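You operate a simulated robot arm through the tools that you are given. There is no shell and no other tool.

Carry out the task below with a simulated robot arm. There is one attempt and no reset: what you move stays moved.

## Task
Test the door lamp on the jig and sort it: Good or Reject.
Fine: plug it in and pull it out with the tester off, and leave the tester off; the lamps on the cart stay. Set down upright: door lamp.

It is judged by the outcome, as a careful person would: the job done as asked, and still so three seconds after it is handed in. It fails if anything else is knocked over, pushed out of place, dropped, spilled or broken.

## Robot
A 6-joint arm with a two-finger parallel gripper, fixed in place. Base frame: the origin is at the foot of the arm, x ahead of it, y to its left, z up; the work surface is at about z = 86. Lengths are in cm, angles in rad, forces in N, time in s.
Its first joint turns from -2.897 to 2.897 rad. Payload 3.91 kg.
The tool frame sits at the grasp point between the pads (the TCP): z along the fingers, y along the line on which they close. The tips reach 3 cm beyond it. Largest opening 11 cm; finger width 2, thickness 1; the body of the gripper, 4.8 by 11.2 cm, starts 5.5 cm behind the TCP.
Orientation is told as [roll, pitch, yaw] about the base's x, y, z axes, in that order, counted from this pose: with the fingers straight down and closing along the base's y, the tool's x points along the base's -x, its y along +y and its z along -z.

## Interface
- The arm moves only by the tool apply_moves. Its argument "targets" is a list of rows, each a list of 3 entries, a list of its own where there are three numbers: the shift along the base's x, y, z in units of 40 mm (1.0 is 40 mm), then the turn, a rotation vector about the base's x, y, z in units of 5 degrees (1.0 is 5 degrees), then the gripper command, from -1 (shut) to 1 (fully open), values between in proportion. In form: [[[x, y, z], [wx, wy, wz], grip], ...]. A call has 1 to 20 rows; each row shifts and turns the commanded pose from where the row before left it. A call with a number of a shift or a turn outside -1 to 1 is refused whole. A row lasts 0.2 s, in which the tool goes at most 5 cm and 0.15 rad; a call with a longer step from one row to the next is refused whole, and so is a gripper value outside its range. Where a pose cannot be reached the arm comes as near as it can. A force on the tool above 90 N (or 10 N above the force at the start of the call, whichever is more), or a blocked arm, ends the call early, and 0.2 s more pass. The fingers move at their own pace (about 10.8 cm/s each) and stop on an object; they squeeze with about 39 N. The grip force told is the motor's: it shows also when the fingers shut on nothing. Time passes only in rows, and 0.2 s behind the last, so rows that do not move let the fingers close. It gives the time, the measured TCP pose, the force on the tool (base axes), the opening and the grip force at its end, in the units of the frame above (readings bear some noise), with the torque about the TCP (base axes, N m) and any sound that the robot's microphone picked up, and new pictures: "show" is both (left out), scene, wrist or none.
- Cameras (640 x 400 px; columns grow to the right, rows downward): "scene" is fixed at [5.43, 50.69, 161.14]; the picture's right is [-0.36, -0.93, 0.00], its down [-0.50, 0.19, -0.85] and it looks along [0.79, -0.30, -0.53] (base axes); focal length 330 px, centre (320, 200). "wrist" rides on the gripper at [7.2, 1.7, -10.3] in the tool frame; the picture's right is [-0.23, 0.97, 0.00], its down [-0.76, -0.18, -0.62] and it looks along [-0.61, -0.14, 0.78] (tool axes); focal length 222 px, centre (320, 200). There is no depth. A picture from a camera that has moved, and an enlarged one, comes with that camera's place and axes in the base frame and with its lens. The place of the scene camera against the robot may be out by one fixed shift of up to 2.5 cm in any direction.
- close_up(camera, box): a new picture of the part [left, top, right, bottom] of that camera's present view, enlarged. The clock stands still meanwhile.
- job_done(): hands the job in; it is judged then, once.

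Places have to be worked out from the pictures, the camera data and where the tool is seen. Open the gripper and draw the arm clear of the work before you hand the job in, unless the task says otherwise.

The tools are called after "Emit:" by a JSON object that holds its "op" and its "data". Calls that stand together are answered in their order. apply_moves: Moves the arm, as the interface text tells. Its arguments: {"type":"object","properties":{"targets":{"type":"array"},"show":{"type":"string","enum":["both","scene","wrist","none"]}},"required":["targets"]} The other tools are called the same way: close_up (camera, box) takes an enlarged picture of a part of a camera's view; job_done () hands the job in.

At the start:

```text
time_s: 0.0
eef_pos: [59.73, 19.25, 118.03]
ee_rot: [0.001, -0.001, -0.002]
ft_force: [-0.6, -0.9, 0.0]
wrist_torque: [-0.02, -0.01, 0.0]
grip_width: 10.99
grip_force: 0.1
```

scene: 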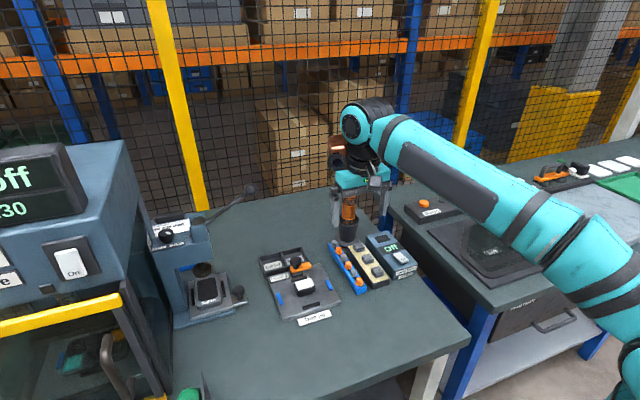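
wrist: 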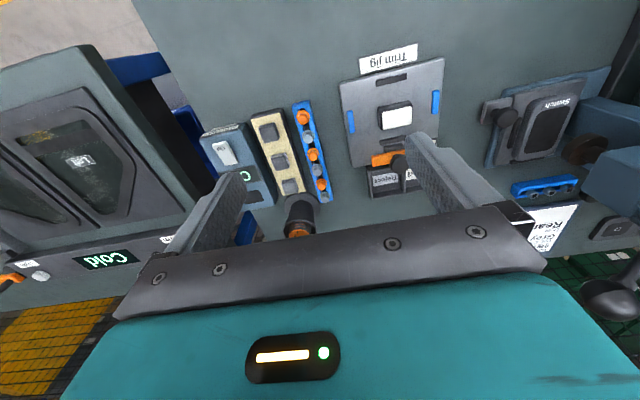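

I'll start by looking closely at both camera views to identify the lamp, jig, tester, and sort locations.

Emit:
{"op": "close_up", "data": {"camera": "scene", "box": [240, 180, 440, 330]}}

Emit:
{"op": "close_up", "data": {"camera": "scene", "box": [0, 130, 260, 400]}}

Emit:
{"op": "close_up", "data": {"camera": "scene", "box": [400, 120, 640, 300]}}

Emit:
{"op": "close_up", "data": {"camera": "wrist", "box": [190, 30, 470, 240]}}

Emit:
{"op": "close_up", "data": {"camera": "wrist", "box": [440, 50, 640, 350]}}

Emit:
{"op": "close_up", "data": {"camera": "wrist", "box": [0, 50, 300, 400]}}

```text
2.67 times, centred on (340, 255) of scene
camera zoom: at [5.43, 50.69, 161.14], right [-0.36, -0.93, 0.0], down [-0.5, 0.19, -0.85], along [0.79, -0.3, -0.53], focal length 880 px, centre (267, 53)
```

zoom: 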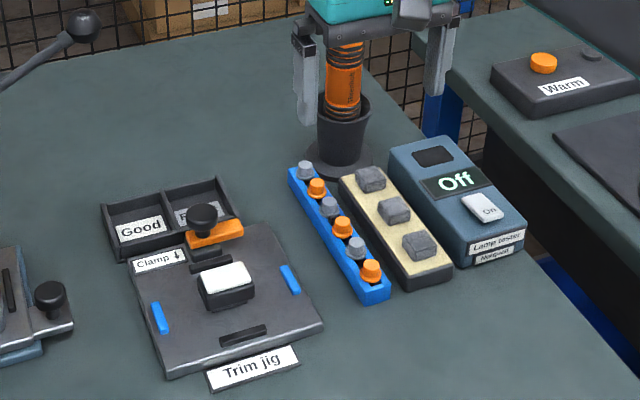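

```text
1.48 times, centred on (130, 265) of scene
camera zoom: at [5.43, 50.69, 161.14], right [-0.36, -0.93, 0.0], down [-0.5, 0.19, -0.85], along [0.79, -0.3, -0.53], focal length 489 px, centre (602, 104)
```

zoom: 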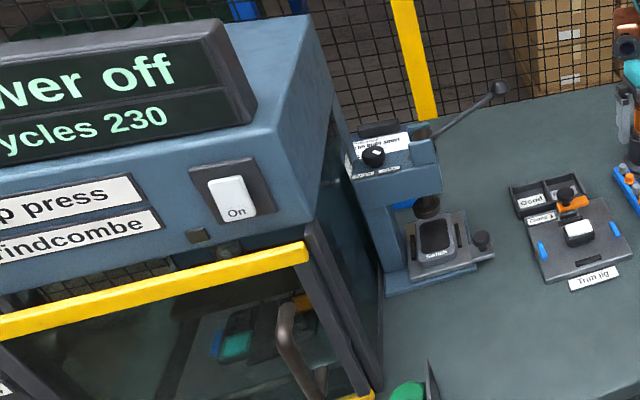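

```text
2.22 times, centred on (520, 210) of scene
camera zoom: at [5.43, 50.69, 161.14], right [-0.36, -0.93, 0.0], down [-0.5, 0.19, -0.85], along [0.79, -0.3, -0.53], focal length 734 px, centre (-124, 178)
```

zoom: 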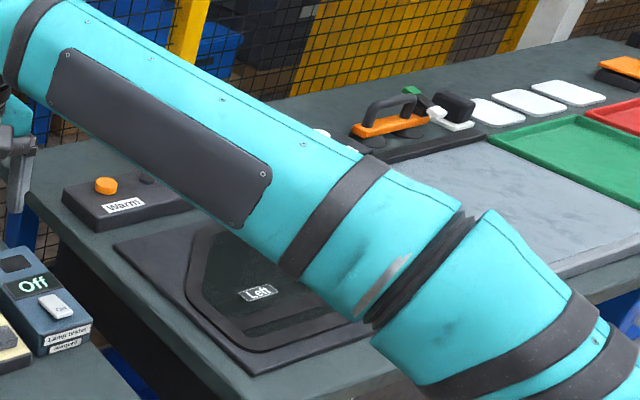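

```text
1.90 times, centred on (330, 135) of wrist
camera zoom: at [52.47, 20.81, 128.36], right [0.23, 0.97, 0.0], down [0.76, -0.18, 0.62], along [0.61, -0.14, -0.78], focal length 423 px, centre (301, 324)
```

zoom: 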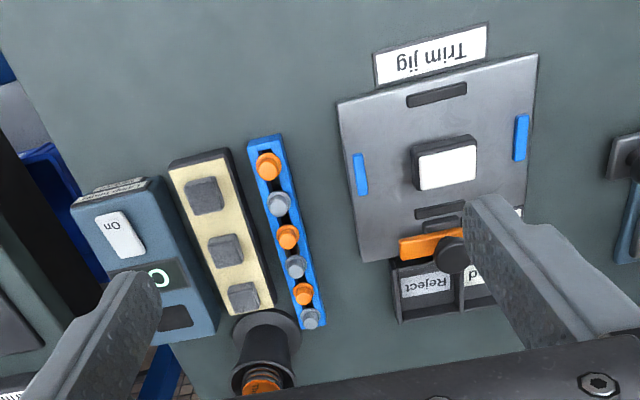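

```text
1.33 times, centred on (540, 200) of wrist
camera zoom: at [52.47, 20.81, 128.36], right [0.23, 0.97, 0.0], down [0.76, -0.18, 0.62], along [0.61, -0.14, -0.78], focal length 296 px, centre (27, 200)
```

zoom: 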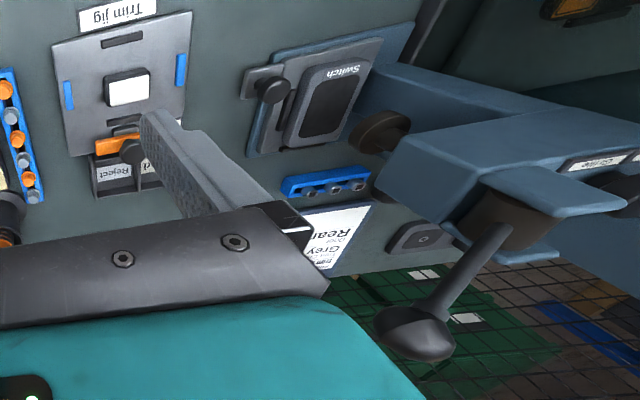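

```text
1.14 times, centred on (150, 225) of wrist
camera zoom: at [52.47, 20.81, 128.36], right [0.23, 0.97, 0.0], down [0.76, -0.18, 0.62], along [0.61, -0.14, -0.78], focal length 254 px, centre (514, 171)
```

zoom: 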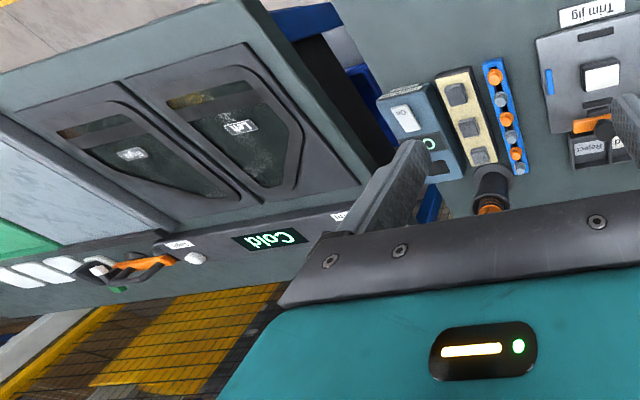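

The lamp (white lens, dark body) sits on the Trim jig at about (68, 30.5); the clamp with knob, and the Good/Reject bins lie beyond it at x≈76-80; the lamp tester (Off) is at about y≈1 with a dark socket at x≈77 and a rocker at x≈66. I'll move the wrist camera nearer the jig to see detail.

Emit:
{"op": "apply_moves", "data": {"targets": [[[-0.2, 0.8, -0.85], [0, 0, 0], 1], [[-0.2, 0.8, -0.85], [0, 0, 0], 1], [[-0.2, 0.8, -0.85], [0, 0, 0], 1], [[-0.2, 0.7, -0.7], [0, 0, 0], 1], [[0, 0, 0], [0, 0, 0], 1]]}}

```text
time_s: 1.2
eef_pos: [56.39, 31.65, 104.95]
ee_rot: [-0.001, -0.001, -0.002]
ft_force: [0.4, -0.1, 0.0]
wrist_torque: [0.0, 0.01, -0.01]
grip_width: 11.0
grip_force: 0.1
camera wrist: at [48.98, 33.18, 115.2], right [0.23, 0.97, 0.0], down [0.76, -0.18, 0.62], along [0.61, -0.14, -0.78], focal length 222 px, centre (320, 200)
```

scene: 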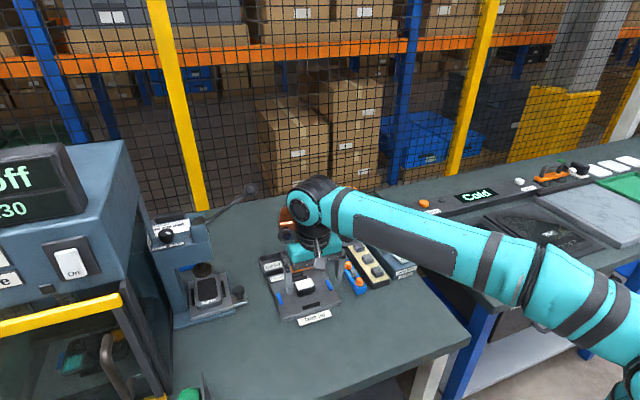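
wrist: 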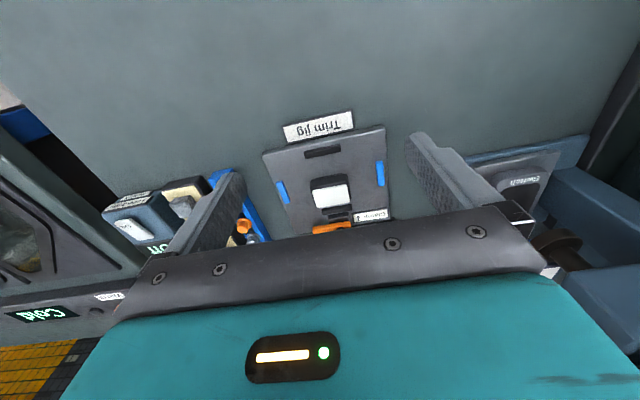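

The view is clear; zooming in on the jig for clamp and lamp detail.

Emit:
{"op": "close_up", "data": {"camera": "wrist", "box": [250, 100, 410, 240]}}

Emit:
{"op": "close_up", "data": {"camera": "scene", "box": [250, 230, 350, 330]}}

```text
2.86 times, centred on (330, 170) of wrist
camera zoom: at [48.98, 33.18, 115.2], right [0.23, 0.97, 0.0], down [0.76, -0.18, 0.62], along [0.61, -0.14, -0.78], focal length 635 px, centre (291, 286)
```

zoom: 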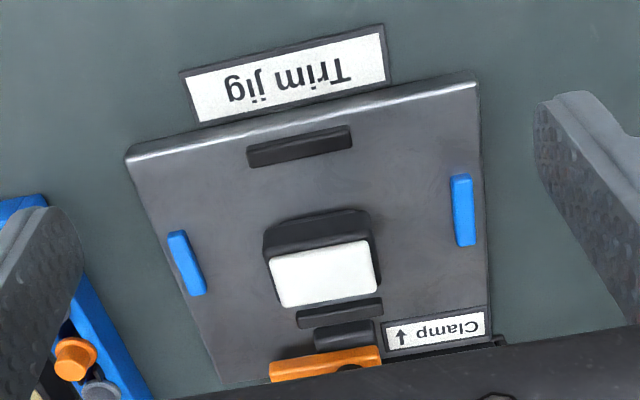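

```text
4.00 times, centred on (300, 280) of scene
camera zoom: at [5.43, 50.69, 161.14], right [-0.36, -0.93, 0.0], down [-0.5, 0.19, -0.85], along [0.79, -0.3, -0.53], focal length 1321 px, centre (400, -120)
```

zoom: 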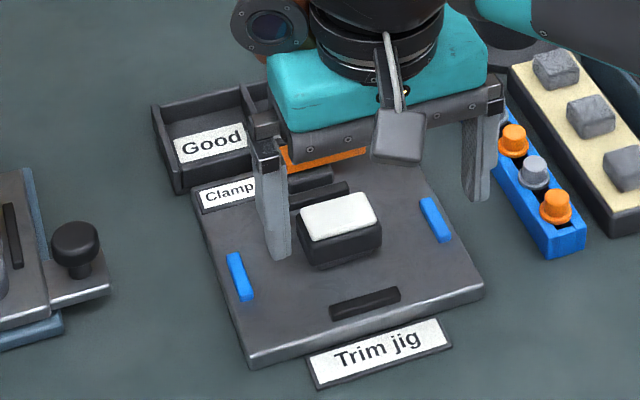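

The lamp sits free on the jig (clamp pad is retracted behind the stop bar), roughly 5.2 cm along y by 3 cm along x, top near z≈90.7. Next I'll view the tester's socket and the row of parts beside it.

Emit:
{"op": "apply_moves", "data": {"targets": [[[0.3, -0.9, 0.2], [0, 0, 0], 1], [[0.3, -0.9, 0.0], [0, 0, 0], 1], [[0.3, -0.95, 0], [0, 0, 0], 1], [[0.3, -0.95, 0], [0, 0, 0], 1], [[0.3, -0.95, 0], [0, 0, 0], 1], [[0.3, -0.95, 0], [0, 0, 0], 1], [[0.2, -0.95, 0], [0, 0, 0], 1], [[0.2, -0.85, 0], [0, 0, 0], 1], [[0, 0, 0], [0, 0, 0], 1]]}}

```text
time_s: 3.2
eef_pos: [65.37, 2.0, 105.8]
ee_rot: [-0.001, 0.0, -0.001]
ft_force: [-0.6, 0.0, -0.3]
wrist_torque: [0.02, -0.01, -0.04]
grip_width: 11.01
grip_force: 0.1
camera wrist: at [58.13, 3.61, 116.17], right [0.23, 0.97, 0.0], down [0.76, -0.18, 0.62], along [0.61, -0.14, -0.78], focal length 222 px, centre (320, 200)
```

scene: 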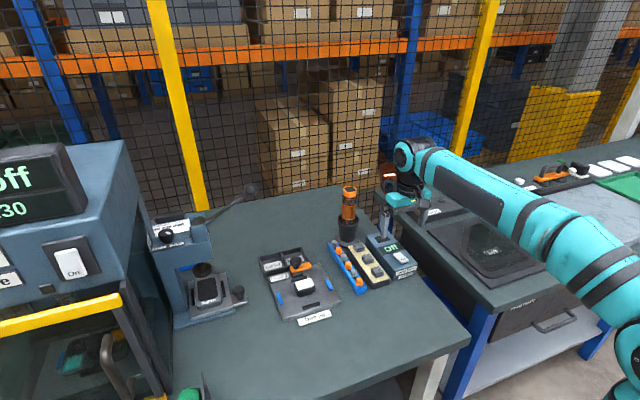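
wrist: 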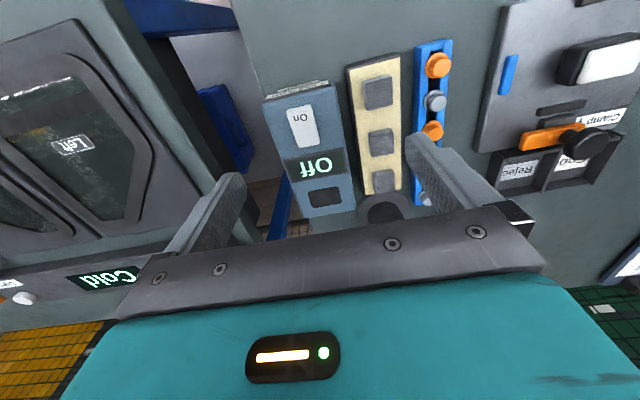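

Emit:
{"op": "close_up", "data": {"camera": "wrist", "box": [250, 70, 410, 225]}}

Emit:
{"op": "close_up", "data": {"camera": "scene", "box": [320, 180, 430, 300]}}

Emit:
{"op": "close_up", "data": {"camera": "wrist", "box": [460, 0, 640, 220]}}

Emit:
{"op": "close_up", "data": {"camera": "scene", "box": [250, 240, 350, 330]}}

```text
2.58 times, centred on (330, 148) of wrist
camera zoom: at [58.13, 3.61, 116.17], right [0.23, 0.97, 0.0], down [0.76, -0.18, 0.62], along [0.61, -0.14, -0.78], focal length 573 px, centre (294, 336)
```

zoom: 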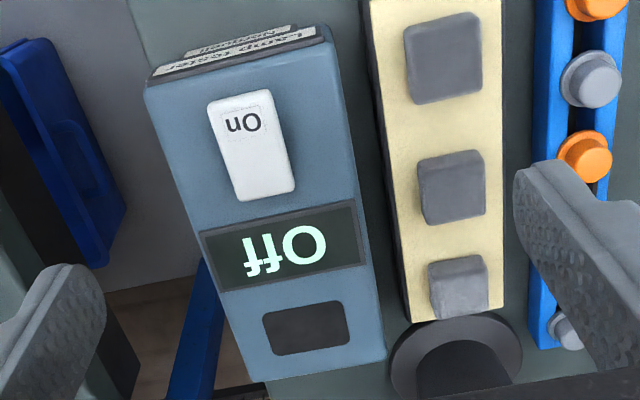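

```text
3.33 times, centred on (375, 240) of scene
camera zoom: at [5.43, 50.69, 161.14], right [-0.36, -0.93, 0.0], down [-0.5, 0.19, -0.85], along [0.79, -0.3, -0.53], focal length 1101 px, centre (137, 67)
```

zoom: 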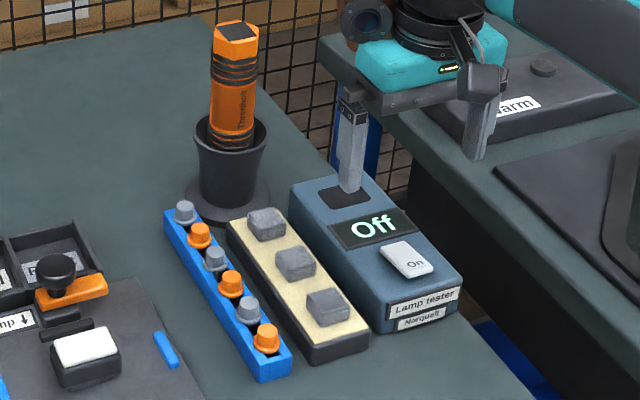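

```text
1.82 times, centred on (550, 110) of wrist
camera zoom: at [58.13, 3.61, 116.17], right [0.23, 0.97, 0.0], down [0.76, -0.18, 0.62], along [0.61, -0.14, -0.78], focal length 404 px, centre (-98, 364)
```

zoom: 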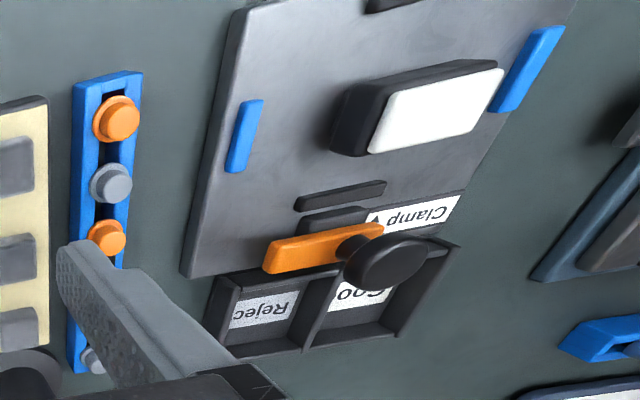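

```text
4.44 times, centred on (300, 285) of scene
camera zoom: at [5.43, 50.69, 161.14], right [-0.36, -0.93, 0.0], down [-0.5, 0.19, -0.85], along [0.79, -0.3, -0.53], focal length 1467 px, centre (409, -178)
```

zoom: 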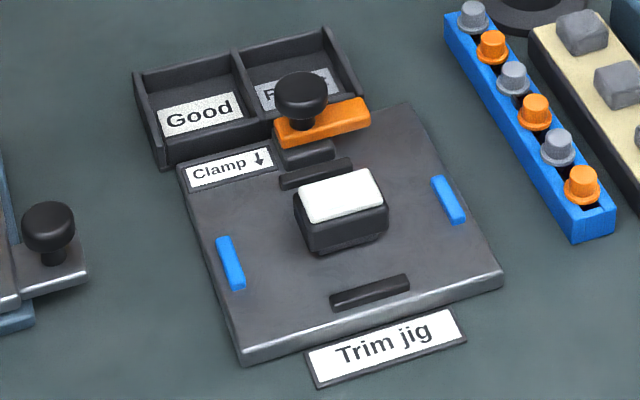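

The socket recess is on the tester top at about (78.2, -0.2), long axis along y like the lamp, so no turn is needed. Now a look at the Good/Reject bins.

Emit:
{"op": "apply_moves", "data": {"targets": [[[0.0, 0.95, 0.2], [0, 0, 0], 1], [[0.0, 0.95, 0.2], [0, 0, 0], 1], [[0.1, 0.95, 0.2], [0, 0, 0], 1], [[0.1, 0.95, 0], [0, 0, 0], 1], [[0.1, 0.95, 0], [0, 0, 0], 1], [[0.1, 0.95, 0], [0, 0, 0], 1], [[0.1, 0.95, 0], [0, 0, 0], 1], [[0.2, 0.7, 0], [0, 0, 0], 1], [[0, 0, 0], [0, 0, 0], 1]], "show": "wrist"}}

```text
time_s: 5.2
eef_pos: [68.13, 31.26, 108.22]
ee_rot: [-0.001, 0.0, -0.002]
ft_force: [-0.3, -0.4, 0.9]
wrist_torque: [0.0, -0.01, -0.01]
grip_width: 11.02
grip_force: 0.0
camera wrist: at [60.84, 32.89, 118.51], right [0.23, 0.97, 0.0], down [0.76, -0.18, 0.62], along [0.61, -0.14, -0.78], focal length 222 px, centre (320, 200)
```

wrist: 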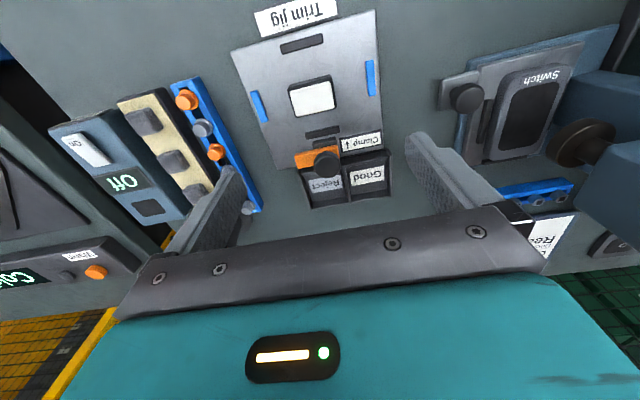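

Emit:
{"op": "close_up", "data": {"camera": "wrist", "box": [230, 60, 410, 220]}}

Emit:
{"op": "close_up", "data": {"camera": "wrist", "box": [280, 125, 400, 215]}}

```text
2.50 times, centred on (320, 140) of wrist
camera zoom: at [60.84, 32.89, 118.51], right [0.23, 0.97, 0.0], down [0.76, -0.18, 0.62], along [0.61, -0.14, -0.78], focal length 555 px, centre (320, 350)
```

zoom: 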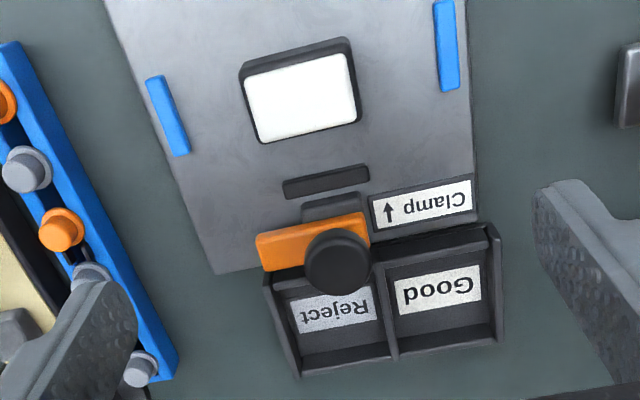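

```text
4.44 times, centred on (340, 170) of wrist
camera zoom: at [60.84, 32.89, 118.51], right [0.23, 0.97, 0.0], down [0.76, -0.18, 0.62], along [0.61, -0.14, -0.78], focal length 987 px, centre (231, 333)
```

zoom: 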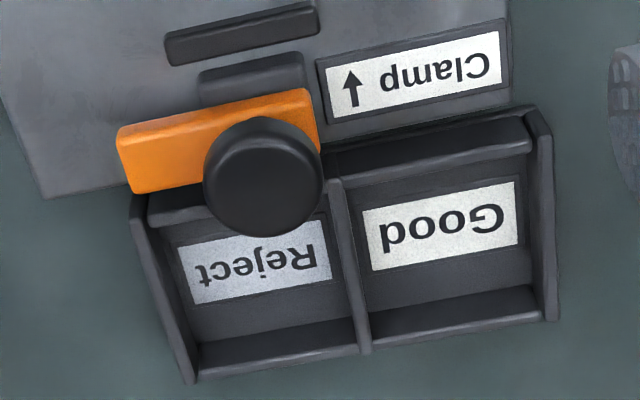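

Bins: Reject spans about y 25.8–32, Good y 33–39, both x 78–86; each just ~6 cm wide, so the lamp should be gripped on its narrow (x) sides. A tall torch stands near the tester at about (85, 8.5), so I'll check how the arm's wrist is shaped before going there.

Emit:
{"op": "apply_moves", "data": {"targets": [[[0, 0, 0], [0, 0, 0], 1]], "show": "scene"}}

Emit:
{"op": "close_up", "data": {"camera": "scene", "box": [240, 140, 420, 290]}}

```text
time_s: 5.6
eef_pos: [68.24, 31.11, 108.25]
ee_rot: [-0.001, 0.0, 0.001]
ft_force: [0.7, -0.4, -0.5]
wrist_torque: [0.0, 0.0, 0.02]
grip_width: 11.02
grip_force: 0.0
```

scene: 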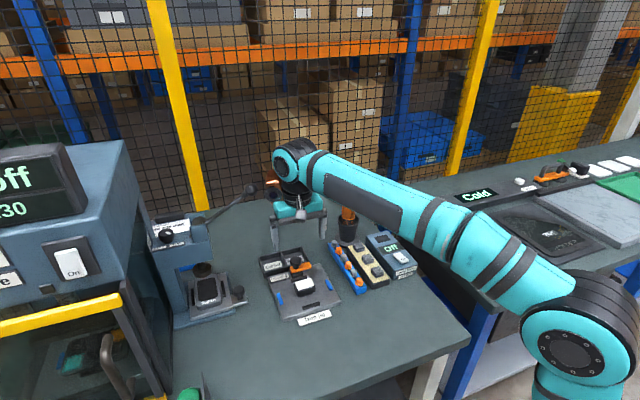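

```text
2.67 times, centred on (330, 215) of scene
camera zoom: at [5.43, 50.69, 161.14], right [-0.36, -0.93, 0.0], down [-0.5, 0.19, -0.85], along [0.79, -0.3, -0.53], focal length 880 px, centre (293, 160)
```

zoom: 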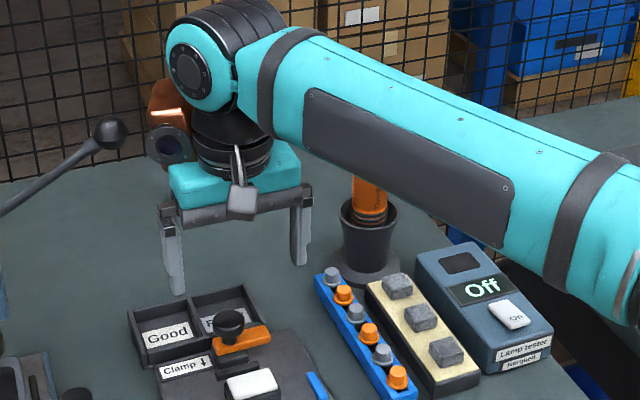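

The wrist has a module protruding left of the flange. I'll yaw the tool +90° here (camera to the −y side, away from the torch) so the fingers close along x, and see what turns with it.

Emit:
{"op": "apply_moves", "data": {"targets": [[[-0.05, -0.05, 0], [0, 0, 1], 0.3], [[-0.05, -0.1, 0], [0, 0, 1], 0.3], [[0, 0, 0], [0, 0, 1], 0.3], [[0, 0, 0], [0, 0, 1], 0.3], [[0, 0, 0], [0, 0, 1], 0.3], [[0, 0, 0], [0, 0, 1], 0.3], [[0, 0, 0], [0, 0, 1], 0.3], [[0, 0, 0], [0, 0, 1], 0.3], [[0, 0, 0], [0, 0, 1], 0.3], [[0, 0, 0], [0, 0, 1], 0.3], [[0, 0, 0], [0, 0, 1], 0.3], [[0, 0, 0], [0, 0, 1], 0.3], [[0, 0, 0], [0, 0, 1], 0.3], [[0, 0, 0], [0, 0, 1], 0.3], [[0, 0, 0], [0, 0, 1], 0.3], [[0, 0, 0], [0, 0, 1], 0.3], [[0, 0, 0], [0, 0, 1], 0.3], [[0, 0, 0], [0, 0, 1], 0.3], [[0, 0, 0], [0, 0, 0], 0.3]]}}

Emit:
{"op": "close_up", "data": {"camera": "scene", "box": [240, 140, 420, 290]}}

```text
time_s: 9.6
eef_pos: [67.78, 30.73, 108.2]
ee_rot: [0.0, 0.001, 1.57]
ft_force: [0.0, -0.3, 0.2]
wrist_torque: [-0.01, -0.02, 0.02]
grip_width: 7.15
grip_force: 0.0
camera wrist: at [66.09, 23.47, 118.5], right [-0.97, 0.23, 0.0], down [0.18, 0.76, 0.62], along [0.14, 0.61, -0.78], focal length 222 px, centre (320, 200)
```

scene: 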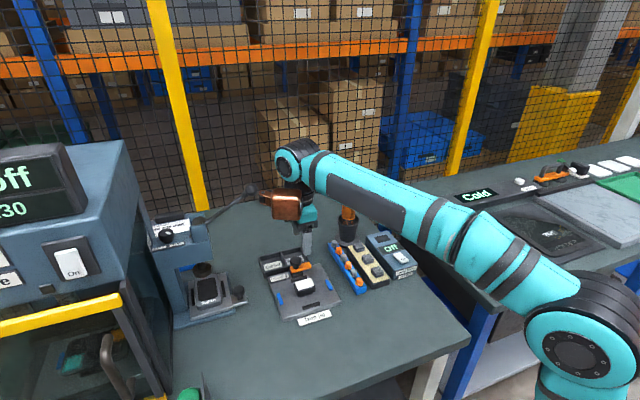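
wrist: 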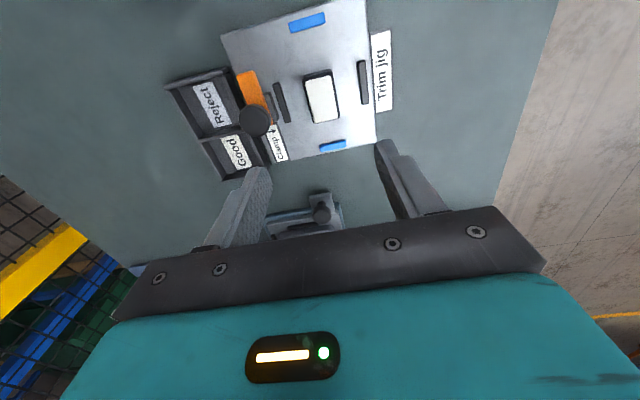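

```text
2.67 times, centred on (330, 215) of scene
camera zoom: at [5.43, 50.69, 161.14], right [-0.36, -0.93, 0.0], down [-0.5, 0.19, -0.85], along [0.79, -0.3, -0.53], focal length 880 px, centre (293, 160)
```

zoom: 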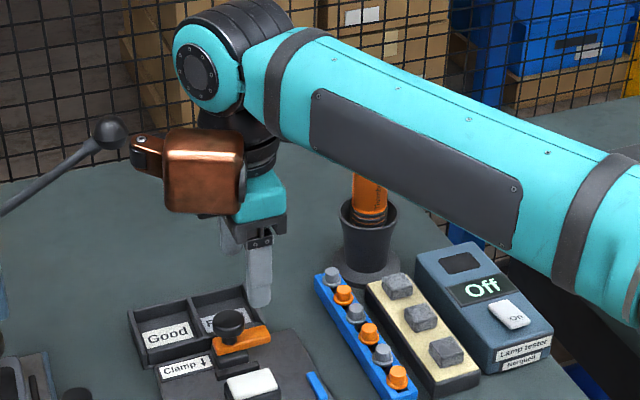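

The copper module turns with the tool: at yaw +90° it sits on the +y/−x side, clear of the torch. Zooming on the lamp for a precise centre.

Emit:
{"op": "close_up", "data": {"camera": "wrist", "box": [270, 40, 400, 160]}}

```text
3.33 times, centred on (335, 100) of wrist
camera zoom: at [66.09, 23.47, 118.5], right [-0.97, 0.23, 0.0], down [0.18, 0.76, 0.62], along [0.14, 0.61, -0.78], focal length 740 px, centre (270, 533)
```

zoom: 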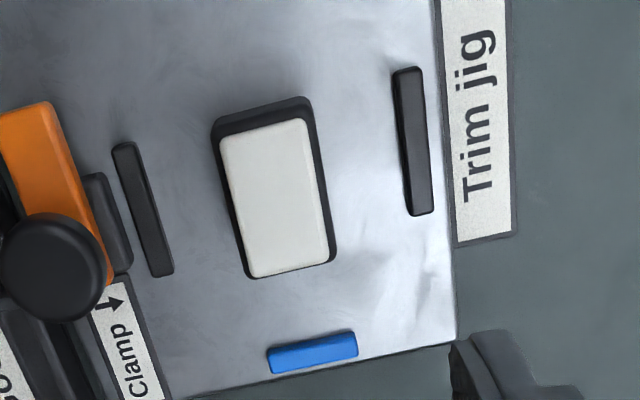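

Lamp centre measures about (67.6, 30.5), body ~3.5 × 5.5 cm. I'll descend to TCP z≈95 above it with the fingers 6.5 cm apart and check alignment.

Emit:
{"op": "apply_moves", "data": {"targets": [[[-0.04, -0.05, -0.8], [0, 0, 0], 0.18], [[0, 0, -0.9], [0, 0, 0], 0.18], [[0, 0, -0.9], [0, 0, 0], 0.18], [[0, 0, -0.6], [0, 0, 0], 0.18], [[0, 0, -0.1], [0, 0, 0], 0.18], [[0, 0, 0], [0, 0, 0], 0.18]]}}

Emit:
{"op": "close_up", "data": {"camera": "wrist", "box": [200, 60, 440, 230]}}

Emit:
{"op": "close_up", "data": {"camera": "scene", "box": [250, 220, 350, 320]}}

```text
time_s: 11.0
eef_pos: [67.59, 30.75, 94.94]
ee_rot: [0.0, 0.0, 1.572]
ft_force: [0.5, 0.0, -0.2]
wrist_torque: [-0.02, 0.0, 0.0]
grip_width: 6.51
grip_force: 0.0
camera wrist: at [65.8, 23.42, 105.22], right [-0.97, 0.23, 0.0], down [0.18, 0.76, 0.62], along [0.14, 0.61, -0.78], focal length 222 px, centre (320, 200)
```

scene: 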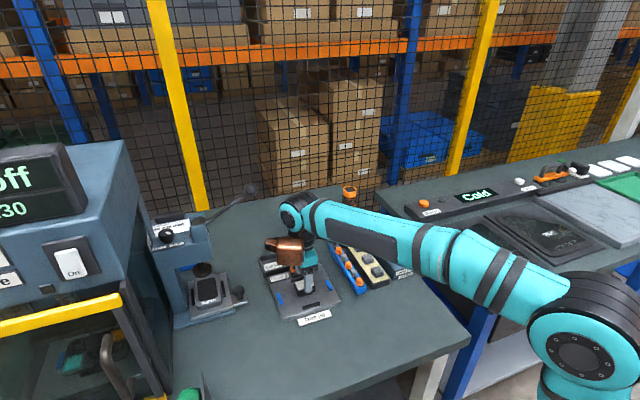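
wrist: 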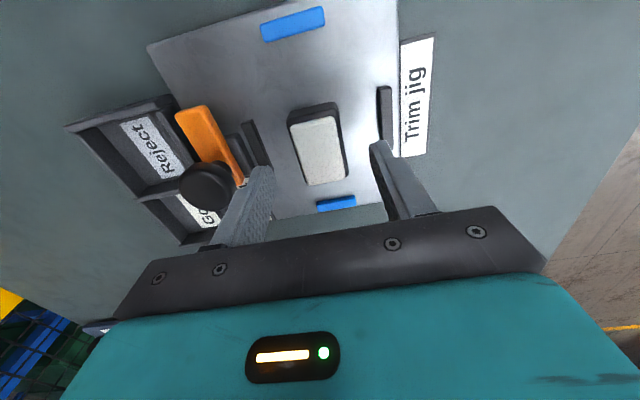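

```text
2.35 times, centred on (320, 145) of wrist
camera zoom: at [65.8, 23.42, 105.22], right [-0.97, 0.23, 0.0], down [0.18, 0.76, 0.62], along [0.14, 0.61, -0.78], focal length 523 px, centre (320, 329)
```

zoom: 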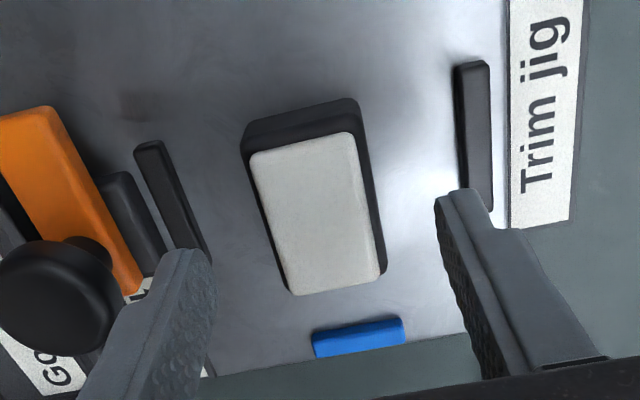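

```text
4.00 times, centred on (300, 270) of scene
camera zoom: at [5.43, 50.69, 161.14], right [-0.36, -0.93, 0.0], down [-0.5, 0.19, -0.85], along [0.79, -0.3, -0.53], focal length 1321 px, centre (400, -80)
```

zoom: 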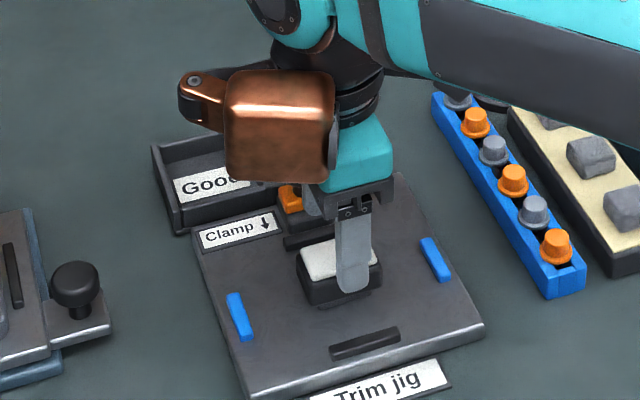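

Lamp centre now reads about (67.5, 30.45). I'll nudge onto it, lower to TCP z≈91.5 (tips ~88.5) and close on its narrow sides.

Emit:
{"op": "apply_moves", "data": {"targets": [[[-0.02, -0.07, -0.45], [0, 0, 0], 0.18], [[0, 0, -0.4], [0, 0, 0], 0.18], [[0, 0, 0], [0, 0, 0], 0.18]]}}

Emit:
{"op": "close_up", "data": {"camera": "wrist", "box": [200, 60, 440, 230]}}

Emit:
{"op": "close_up", "data": {"camera": "scene", "box": [250, 220, 350, 320]}}

```text
time_s: 11.8
eef_pos: [67.56, 30.25, 91.6]
ee_rot: [0.0, 0.0, 1.57]
ft_force: [0.6, -0.4, 0.8]
wrist_torque: [0.02, -0.01, 0.01]
grip_width: 6.47
grip_force: 0.1
camera wrist: at [65.84, 23.02, 101.87], right [-0.97, 0.23, 0.0], down [0.18, 0.76, 0.62], along [0.14, 0.61, -0.78], focal length 222 px, centre (320, 200)
```

scene: 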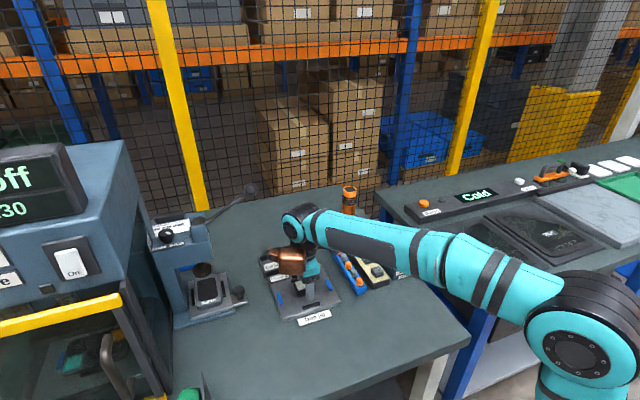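
wrist: 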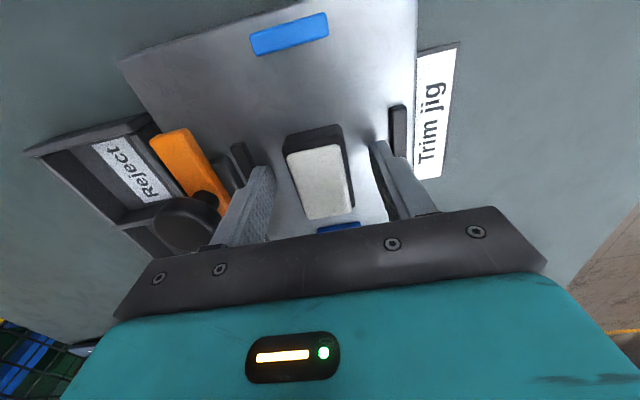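

```text
2.35 times, centred on (320, 145) of wrist
camera zoom: at [65.84, 23.02, 101.87], right [-0.97, 0.23, 0.0], down [0.18, 0.76, 0.62], along [0.14, 0.61, -0.78], focal length 523 px, centre (320, 329)
```

zoom: 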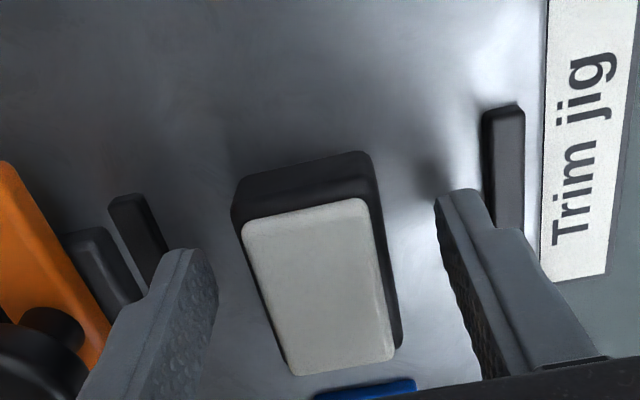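

```text
4.00 times, centred on (300, 270) of scene
camera zoom: at [5.43, 50.69, 161.14], right [-0.36, -0.93, 0.0], down [-0.5, 0.19, -0.85], along [0.79, -0.3, -0.53], focal length 1321 px, centre (400, -80)
```

zoom: 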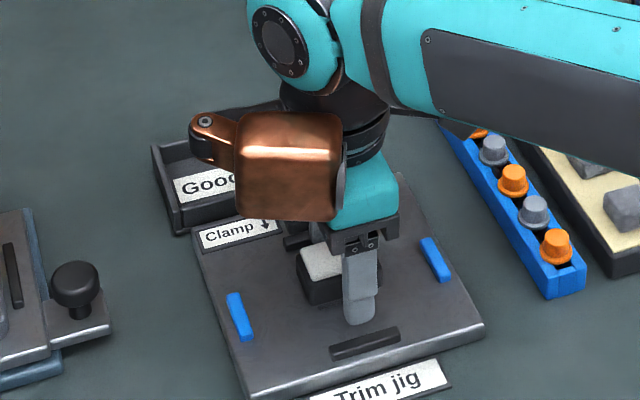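

Fingers straddle the lamp; centre reads (67.55, 30.5). Small y correction, then close.

Emit:
{"op": "apply_moves", "data": {"targets": [[[0, 0.06, 0], [0, 0, 0], 0.18], [[0, 0, 0], [0, 0, 0], -0.2], [[0, 0, 0], [0, 0, 0], -0.5], [[0, 0, 0], [0, 0, 0], -0.8], [[0, 0, 0], [0, 0, 0], -1], [[0, 0, 0], [0, 0, 0], -1]]}}

Emit:
{"op": "close_up", "data": {"camera": "wrist", "box": [200, 60, 440, 230]}}

```text
time_s: 13.2
eef_pos: [67.59, 30.68, 91.55]
ee_rot: [0.0, 0.0, 1.57]
ft_force: [0.4, -0.3, 0.1]
wrist_torque: [-0.03, -0.01, 0.01]
grip_width: 3.46
grip_force: 39.0
camera wrist: at [65.87, 23.28, 101.93], right [-0.97, 0.23, 0.0], down [0.18, 0.76, 0.62], along [0.14, 0.61, -0.78], focal length 222 px, centre (320, 200)
```

scene: 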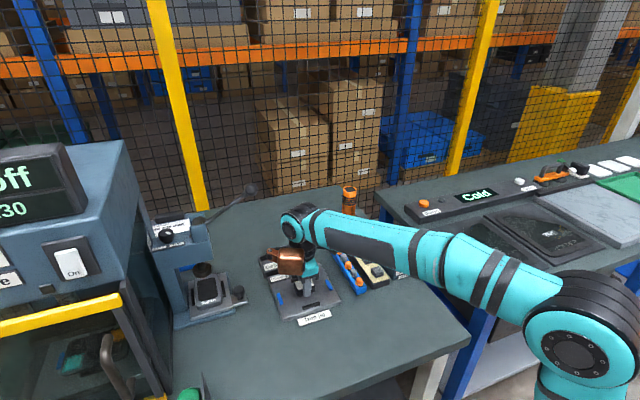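
wrist: 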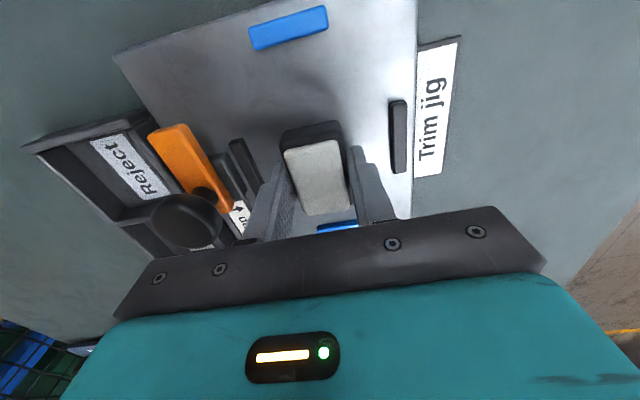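

```text
2.35 times, centred on (320, 145) of wrist
camera zoom: at [65.87, 23.28, 101.93], right [-0.97, 0.23, 0.0], down [0.18, 0.76, 0.62], along [0.14, 0.61, -0.78], focal length 523 px, centre (320, 329)
```

zoom: 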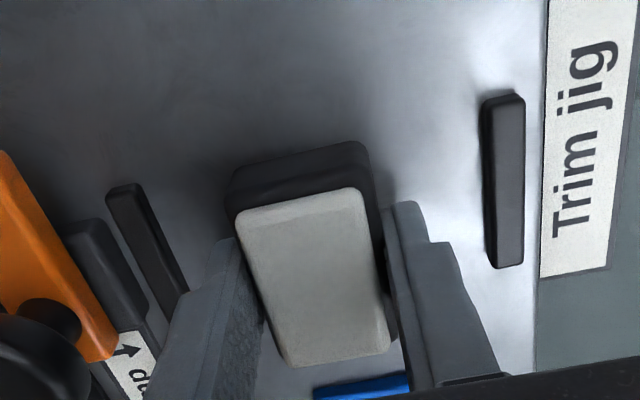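

Gripped at 3.46 cm with 39 N. Lifting straight up a bit to see the lamp come free.

Emit:
{"op": "apply_moves", "data": {"targets": [[[0, 0, 0.3], [0, 0, 0], -1], [[0, 0, 0.5], [0, 0, 0], -1], [[0, 0, 0.9], [0, 0, 0], -1], [[0, 0, 0.9], [0, 0, 0], -1], [[0, 0, 0], [0, 0, 0], -1]]}}

Emit:
{"op": "close_up", "data": {"camera": "wrist", "box": [200, 60, 440, 230]}}

Emit:
{"op": "close_up", "data": {"camera": "scene", "box": [250, 200, 350, 320]}}

```text
time_s: 14.4
eef_pos: [67.67, 30.57, 101.94]
ee_rot: [0.001, -0.001, 1.571]
ft_force: [-0.7, 0.1, -0.7]
wrist_torque: [0.06, 0.01, 0.0]
grip_width: 3.45
grip_force: 39.0
camera wrist: at [65.91, 23.21, 112.29], right [-0.97, 0.23, 0.0], down [0.18, 0.76, 0.62], along [0.14, 0.61, -0.78], focal length 222 px, centre (320, 200)
```

scene: 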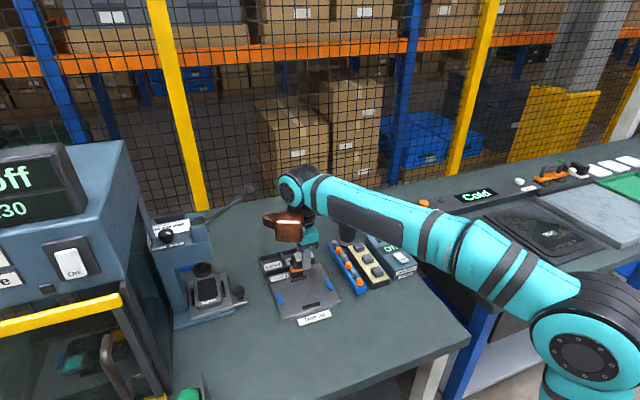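
wrist: 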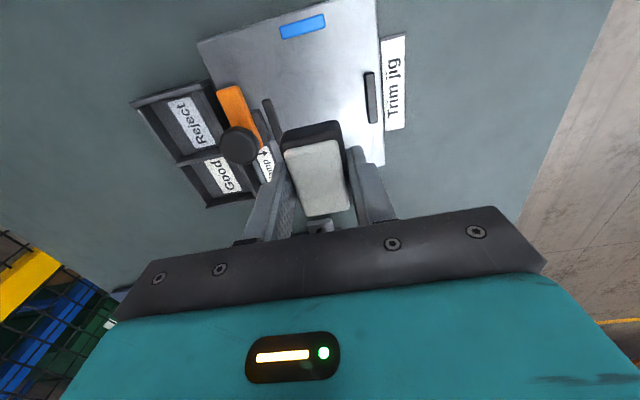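

```text
2.35 times, centred on (320, 145) of wrist
camera zoom: at [65.91, 23.21, 112.29], right [-0.97, 0.23, 0.0], down [0.18, 0.76, 0.62], along [0.14, 0.61, -0.78], focal length 523 px, centre (320, 329)
```

zoom: 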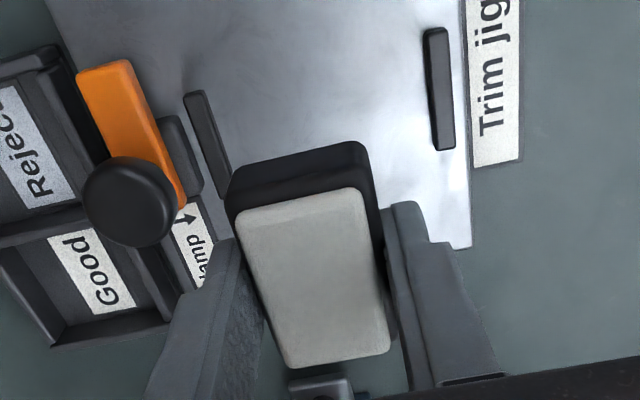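

```text
3.33 times, centred on (300, 260) of scene
camera zoom: at [5.43, 50.69, 161.14], right [-0.36, -0.93, 0.0], down [-0.5, 0.19, -0.85], along [0.79, -0.3, -0.53], focal length 1101 px, centre (387, 0)
```

zoom: 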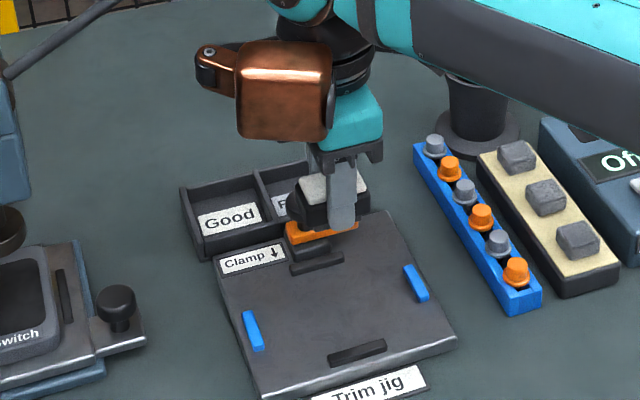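

The lamp is held level and clear. I'll travel at z≈102 along x≈67.7 (well clear of the torch) to y≈0, then look.

Emit:
{"op": "apply_moves", "data": {"targets": [[[0, -0.6, 0.1], [0, 0, 0], -1], [[0, -0.9, 0], [0, 0, 0], -1], [[0, -0.95, 0], [0, 0, 0], -1], [[0, -0.95, 0], [0, 0, 0], -1], [[0, -0.95, 0], [0, 0, 0], -1], [[0, -0.95, 0], [0, 0, 0], -1], [[0, -0.95, 0], [0, 0, 0], -1], [[0, -0.9, 0], [0, 0, 0], -1], [[0, -0.45, 0], [0, 0, 0], -1], [[0, 0, 0], [0, 0, 0], -1]]}}

Emit:
{"op": "close_up", "data": {"camera": "scene", "box": [310, 130, 450, 290]}}

Emit:
{"op": "close_up", "data": {"camera": "wrist", "box": [130, 0, 440, 220]}}

```text
time_s: 16.6
eef_pos: [67.45, -0.13, 102.5]
ee_rot: [-0.001, -0.003, 1.569]
ft_force: [0.2, 0.0, -1.5]
wrist_torque: [0.0, 0.04, 0.02]
grip_width: 3.47
grip_force: 38.9
camera wrist: at [65.72, -7.41, 112.8], right [-0.97, 0.23, 0.0], down [0.18, 0.76, 0.62], along [0.14, 0.61, -0.78], focal length 222 px, centre (320, 200)
```

scene: 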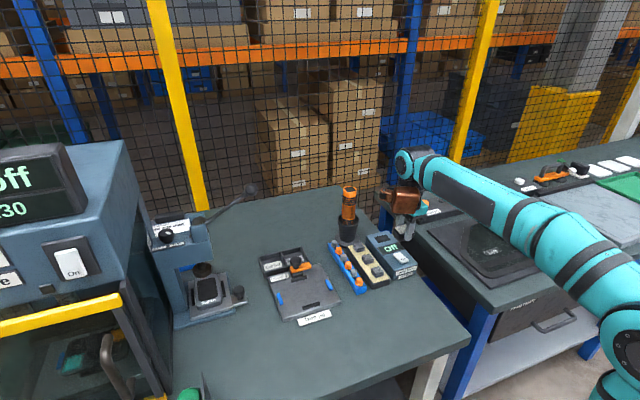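
wrist: 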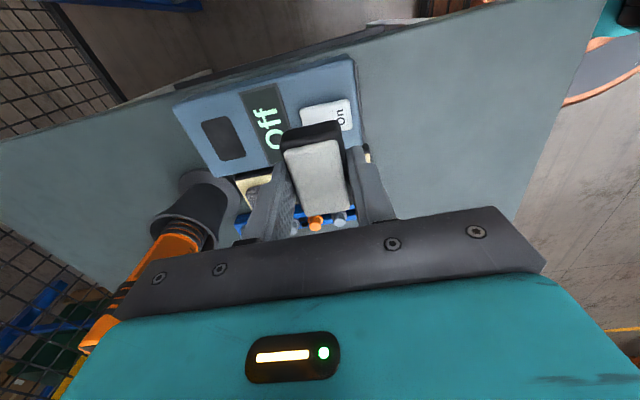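

```text
2.50 times, centred on (380, 210) of scene
camera zoom: at [5.43, 50.69, 161.14], right [-0.36, -0.93, 0.0], down [-0.5, 0.19, -0.85], along [0.79, -0.3, -0.53], focal length 825 px, centre (170, 175)
```

zoom: 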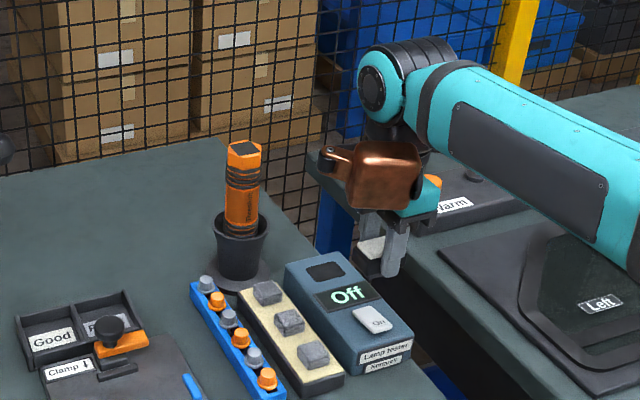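

```text
1.82 times, centred on (285, 110) of wrist
camera zoom: at [65.72, -7.41, 112.8], right [-0.97, 0.23, 0.0], down [0.18, 0.76, 0.62], along [0.14, 0.61, -0.78], focal length 404 px, centre (384, 364)
```

zoom: 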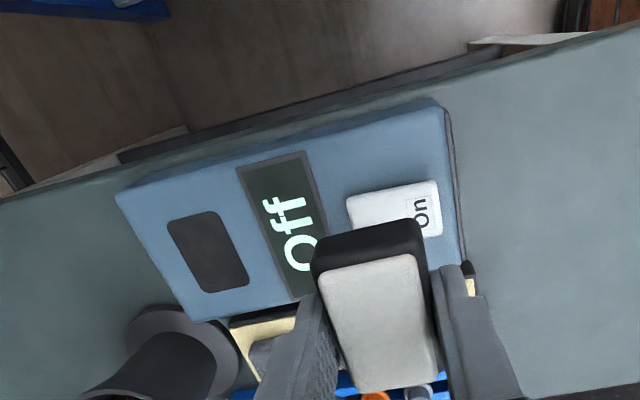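

The socket again reads (78.1, −0.2), top z≈90, tester square to the axes. Moving +x to sit above it at z≈99.5, then checking torch clearance.

Emit:
{"op": "apply_moves", "data": {"targets": [[[0.6, 0, 0], [0, 0, 0], -1], [[0.8, 0, 0], [0, 0, 0], -1], [[0.8, 0, 0], [0, 0, 0], -1], [[0.47, 0.02, -0.3], [0, 0, 0], -1], [[0, 0, -0.4], [0, 0, 0], -1], [[0, 0, 0], [0, 0, 0], -1]]}}

Emit:
{"op": "close_up", "data": {"camera": "scene", "box": [310, 150, 450, 290]}}

Emit:
{"op": "close_up", "data": {"camera": "wrist", "box": [200, 60, 440, 230]}}

```text
time_s: 18.0
eef_pos: [78.12, 0.14, 99.72]
ee_rot: [0.0, 0.001, 1.569]
ft_force: [0.0, 0.3, -0.1]
wrist_torque: [0.01, 0.0, 0.02]
grip_width: 3.46
grip_force: 39.3
camera wrist: at [76.29, -7.16, 110.02], right [-0.97, 0.23, 0.0], down [0.18, 0.76, 0.62], along [0.14, 0.61, -0.78], focal length 222 px, centre (320, 200)
```

scene: 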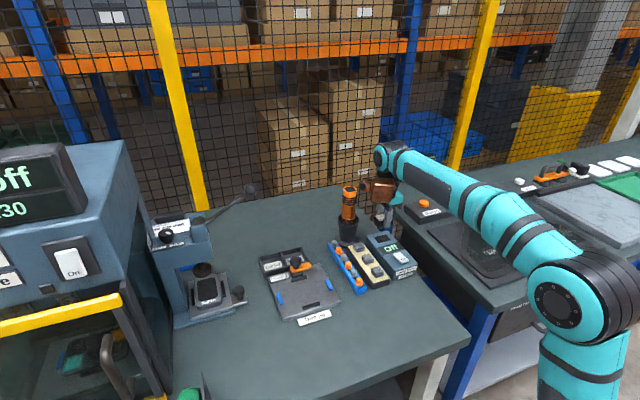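
wrist: 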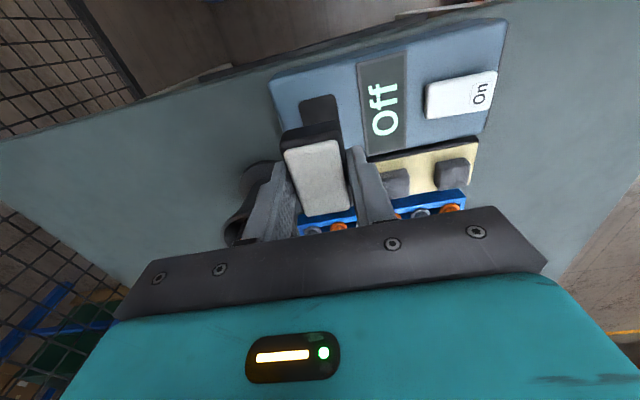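

```text
2.86 times, centred on (380, 220) of scene
camera zoom: at [5.43, 50.69, 161.14], right [-0.36, -0.93, 0.0], down [-0.5, 0.19, -0.85], along [0.79, -0.3, -0.53], focal length 943 px, centre (149, 143)
```

zoom: 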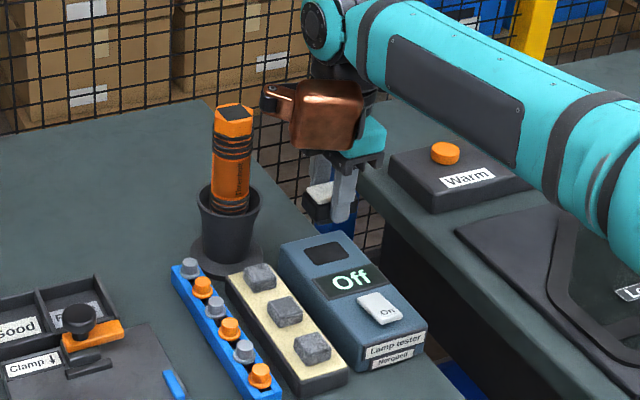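

```text
2.35 times, centred on (320, 145) of wrist
camera zoom: at [76.29, -7.16, 110.02], right [-0.97, 0.23, 0.0], down [0.18, 0.76, 0.62], along [0.14, 0.61, -0.78], focal length 523 px, centre (320, 329)
```

zoom: 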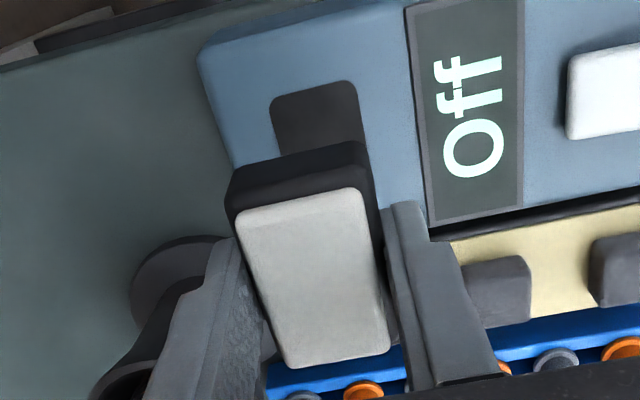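

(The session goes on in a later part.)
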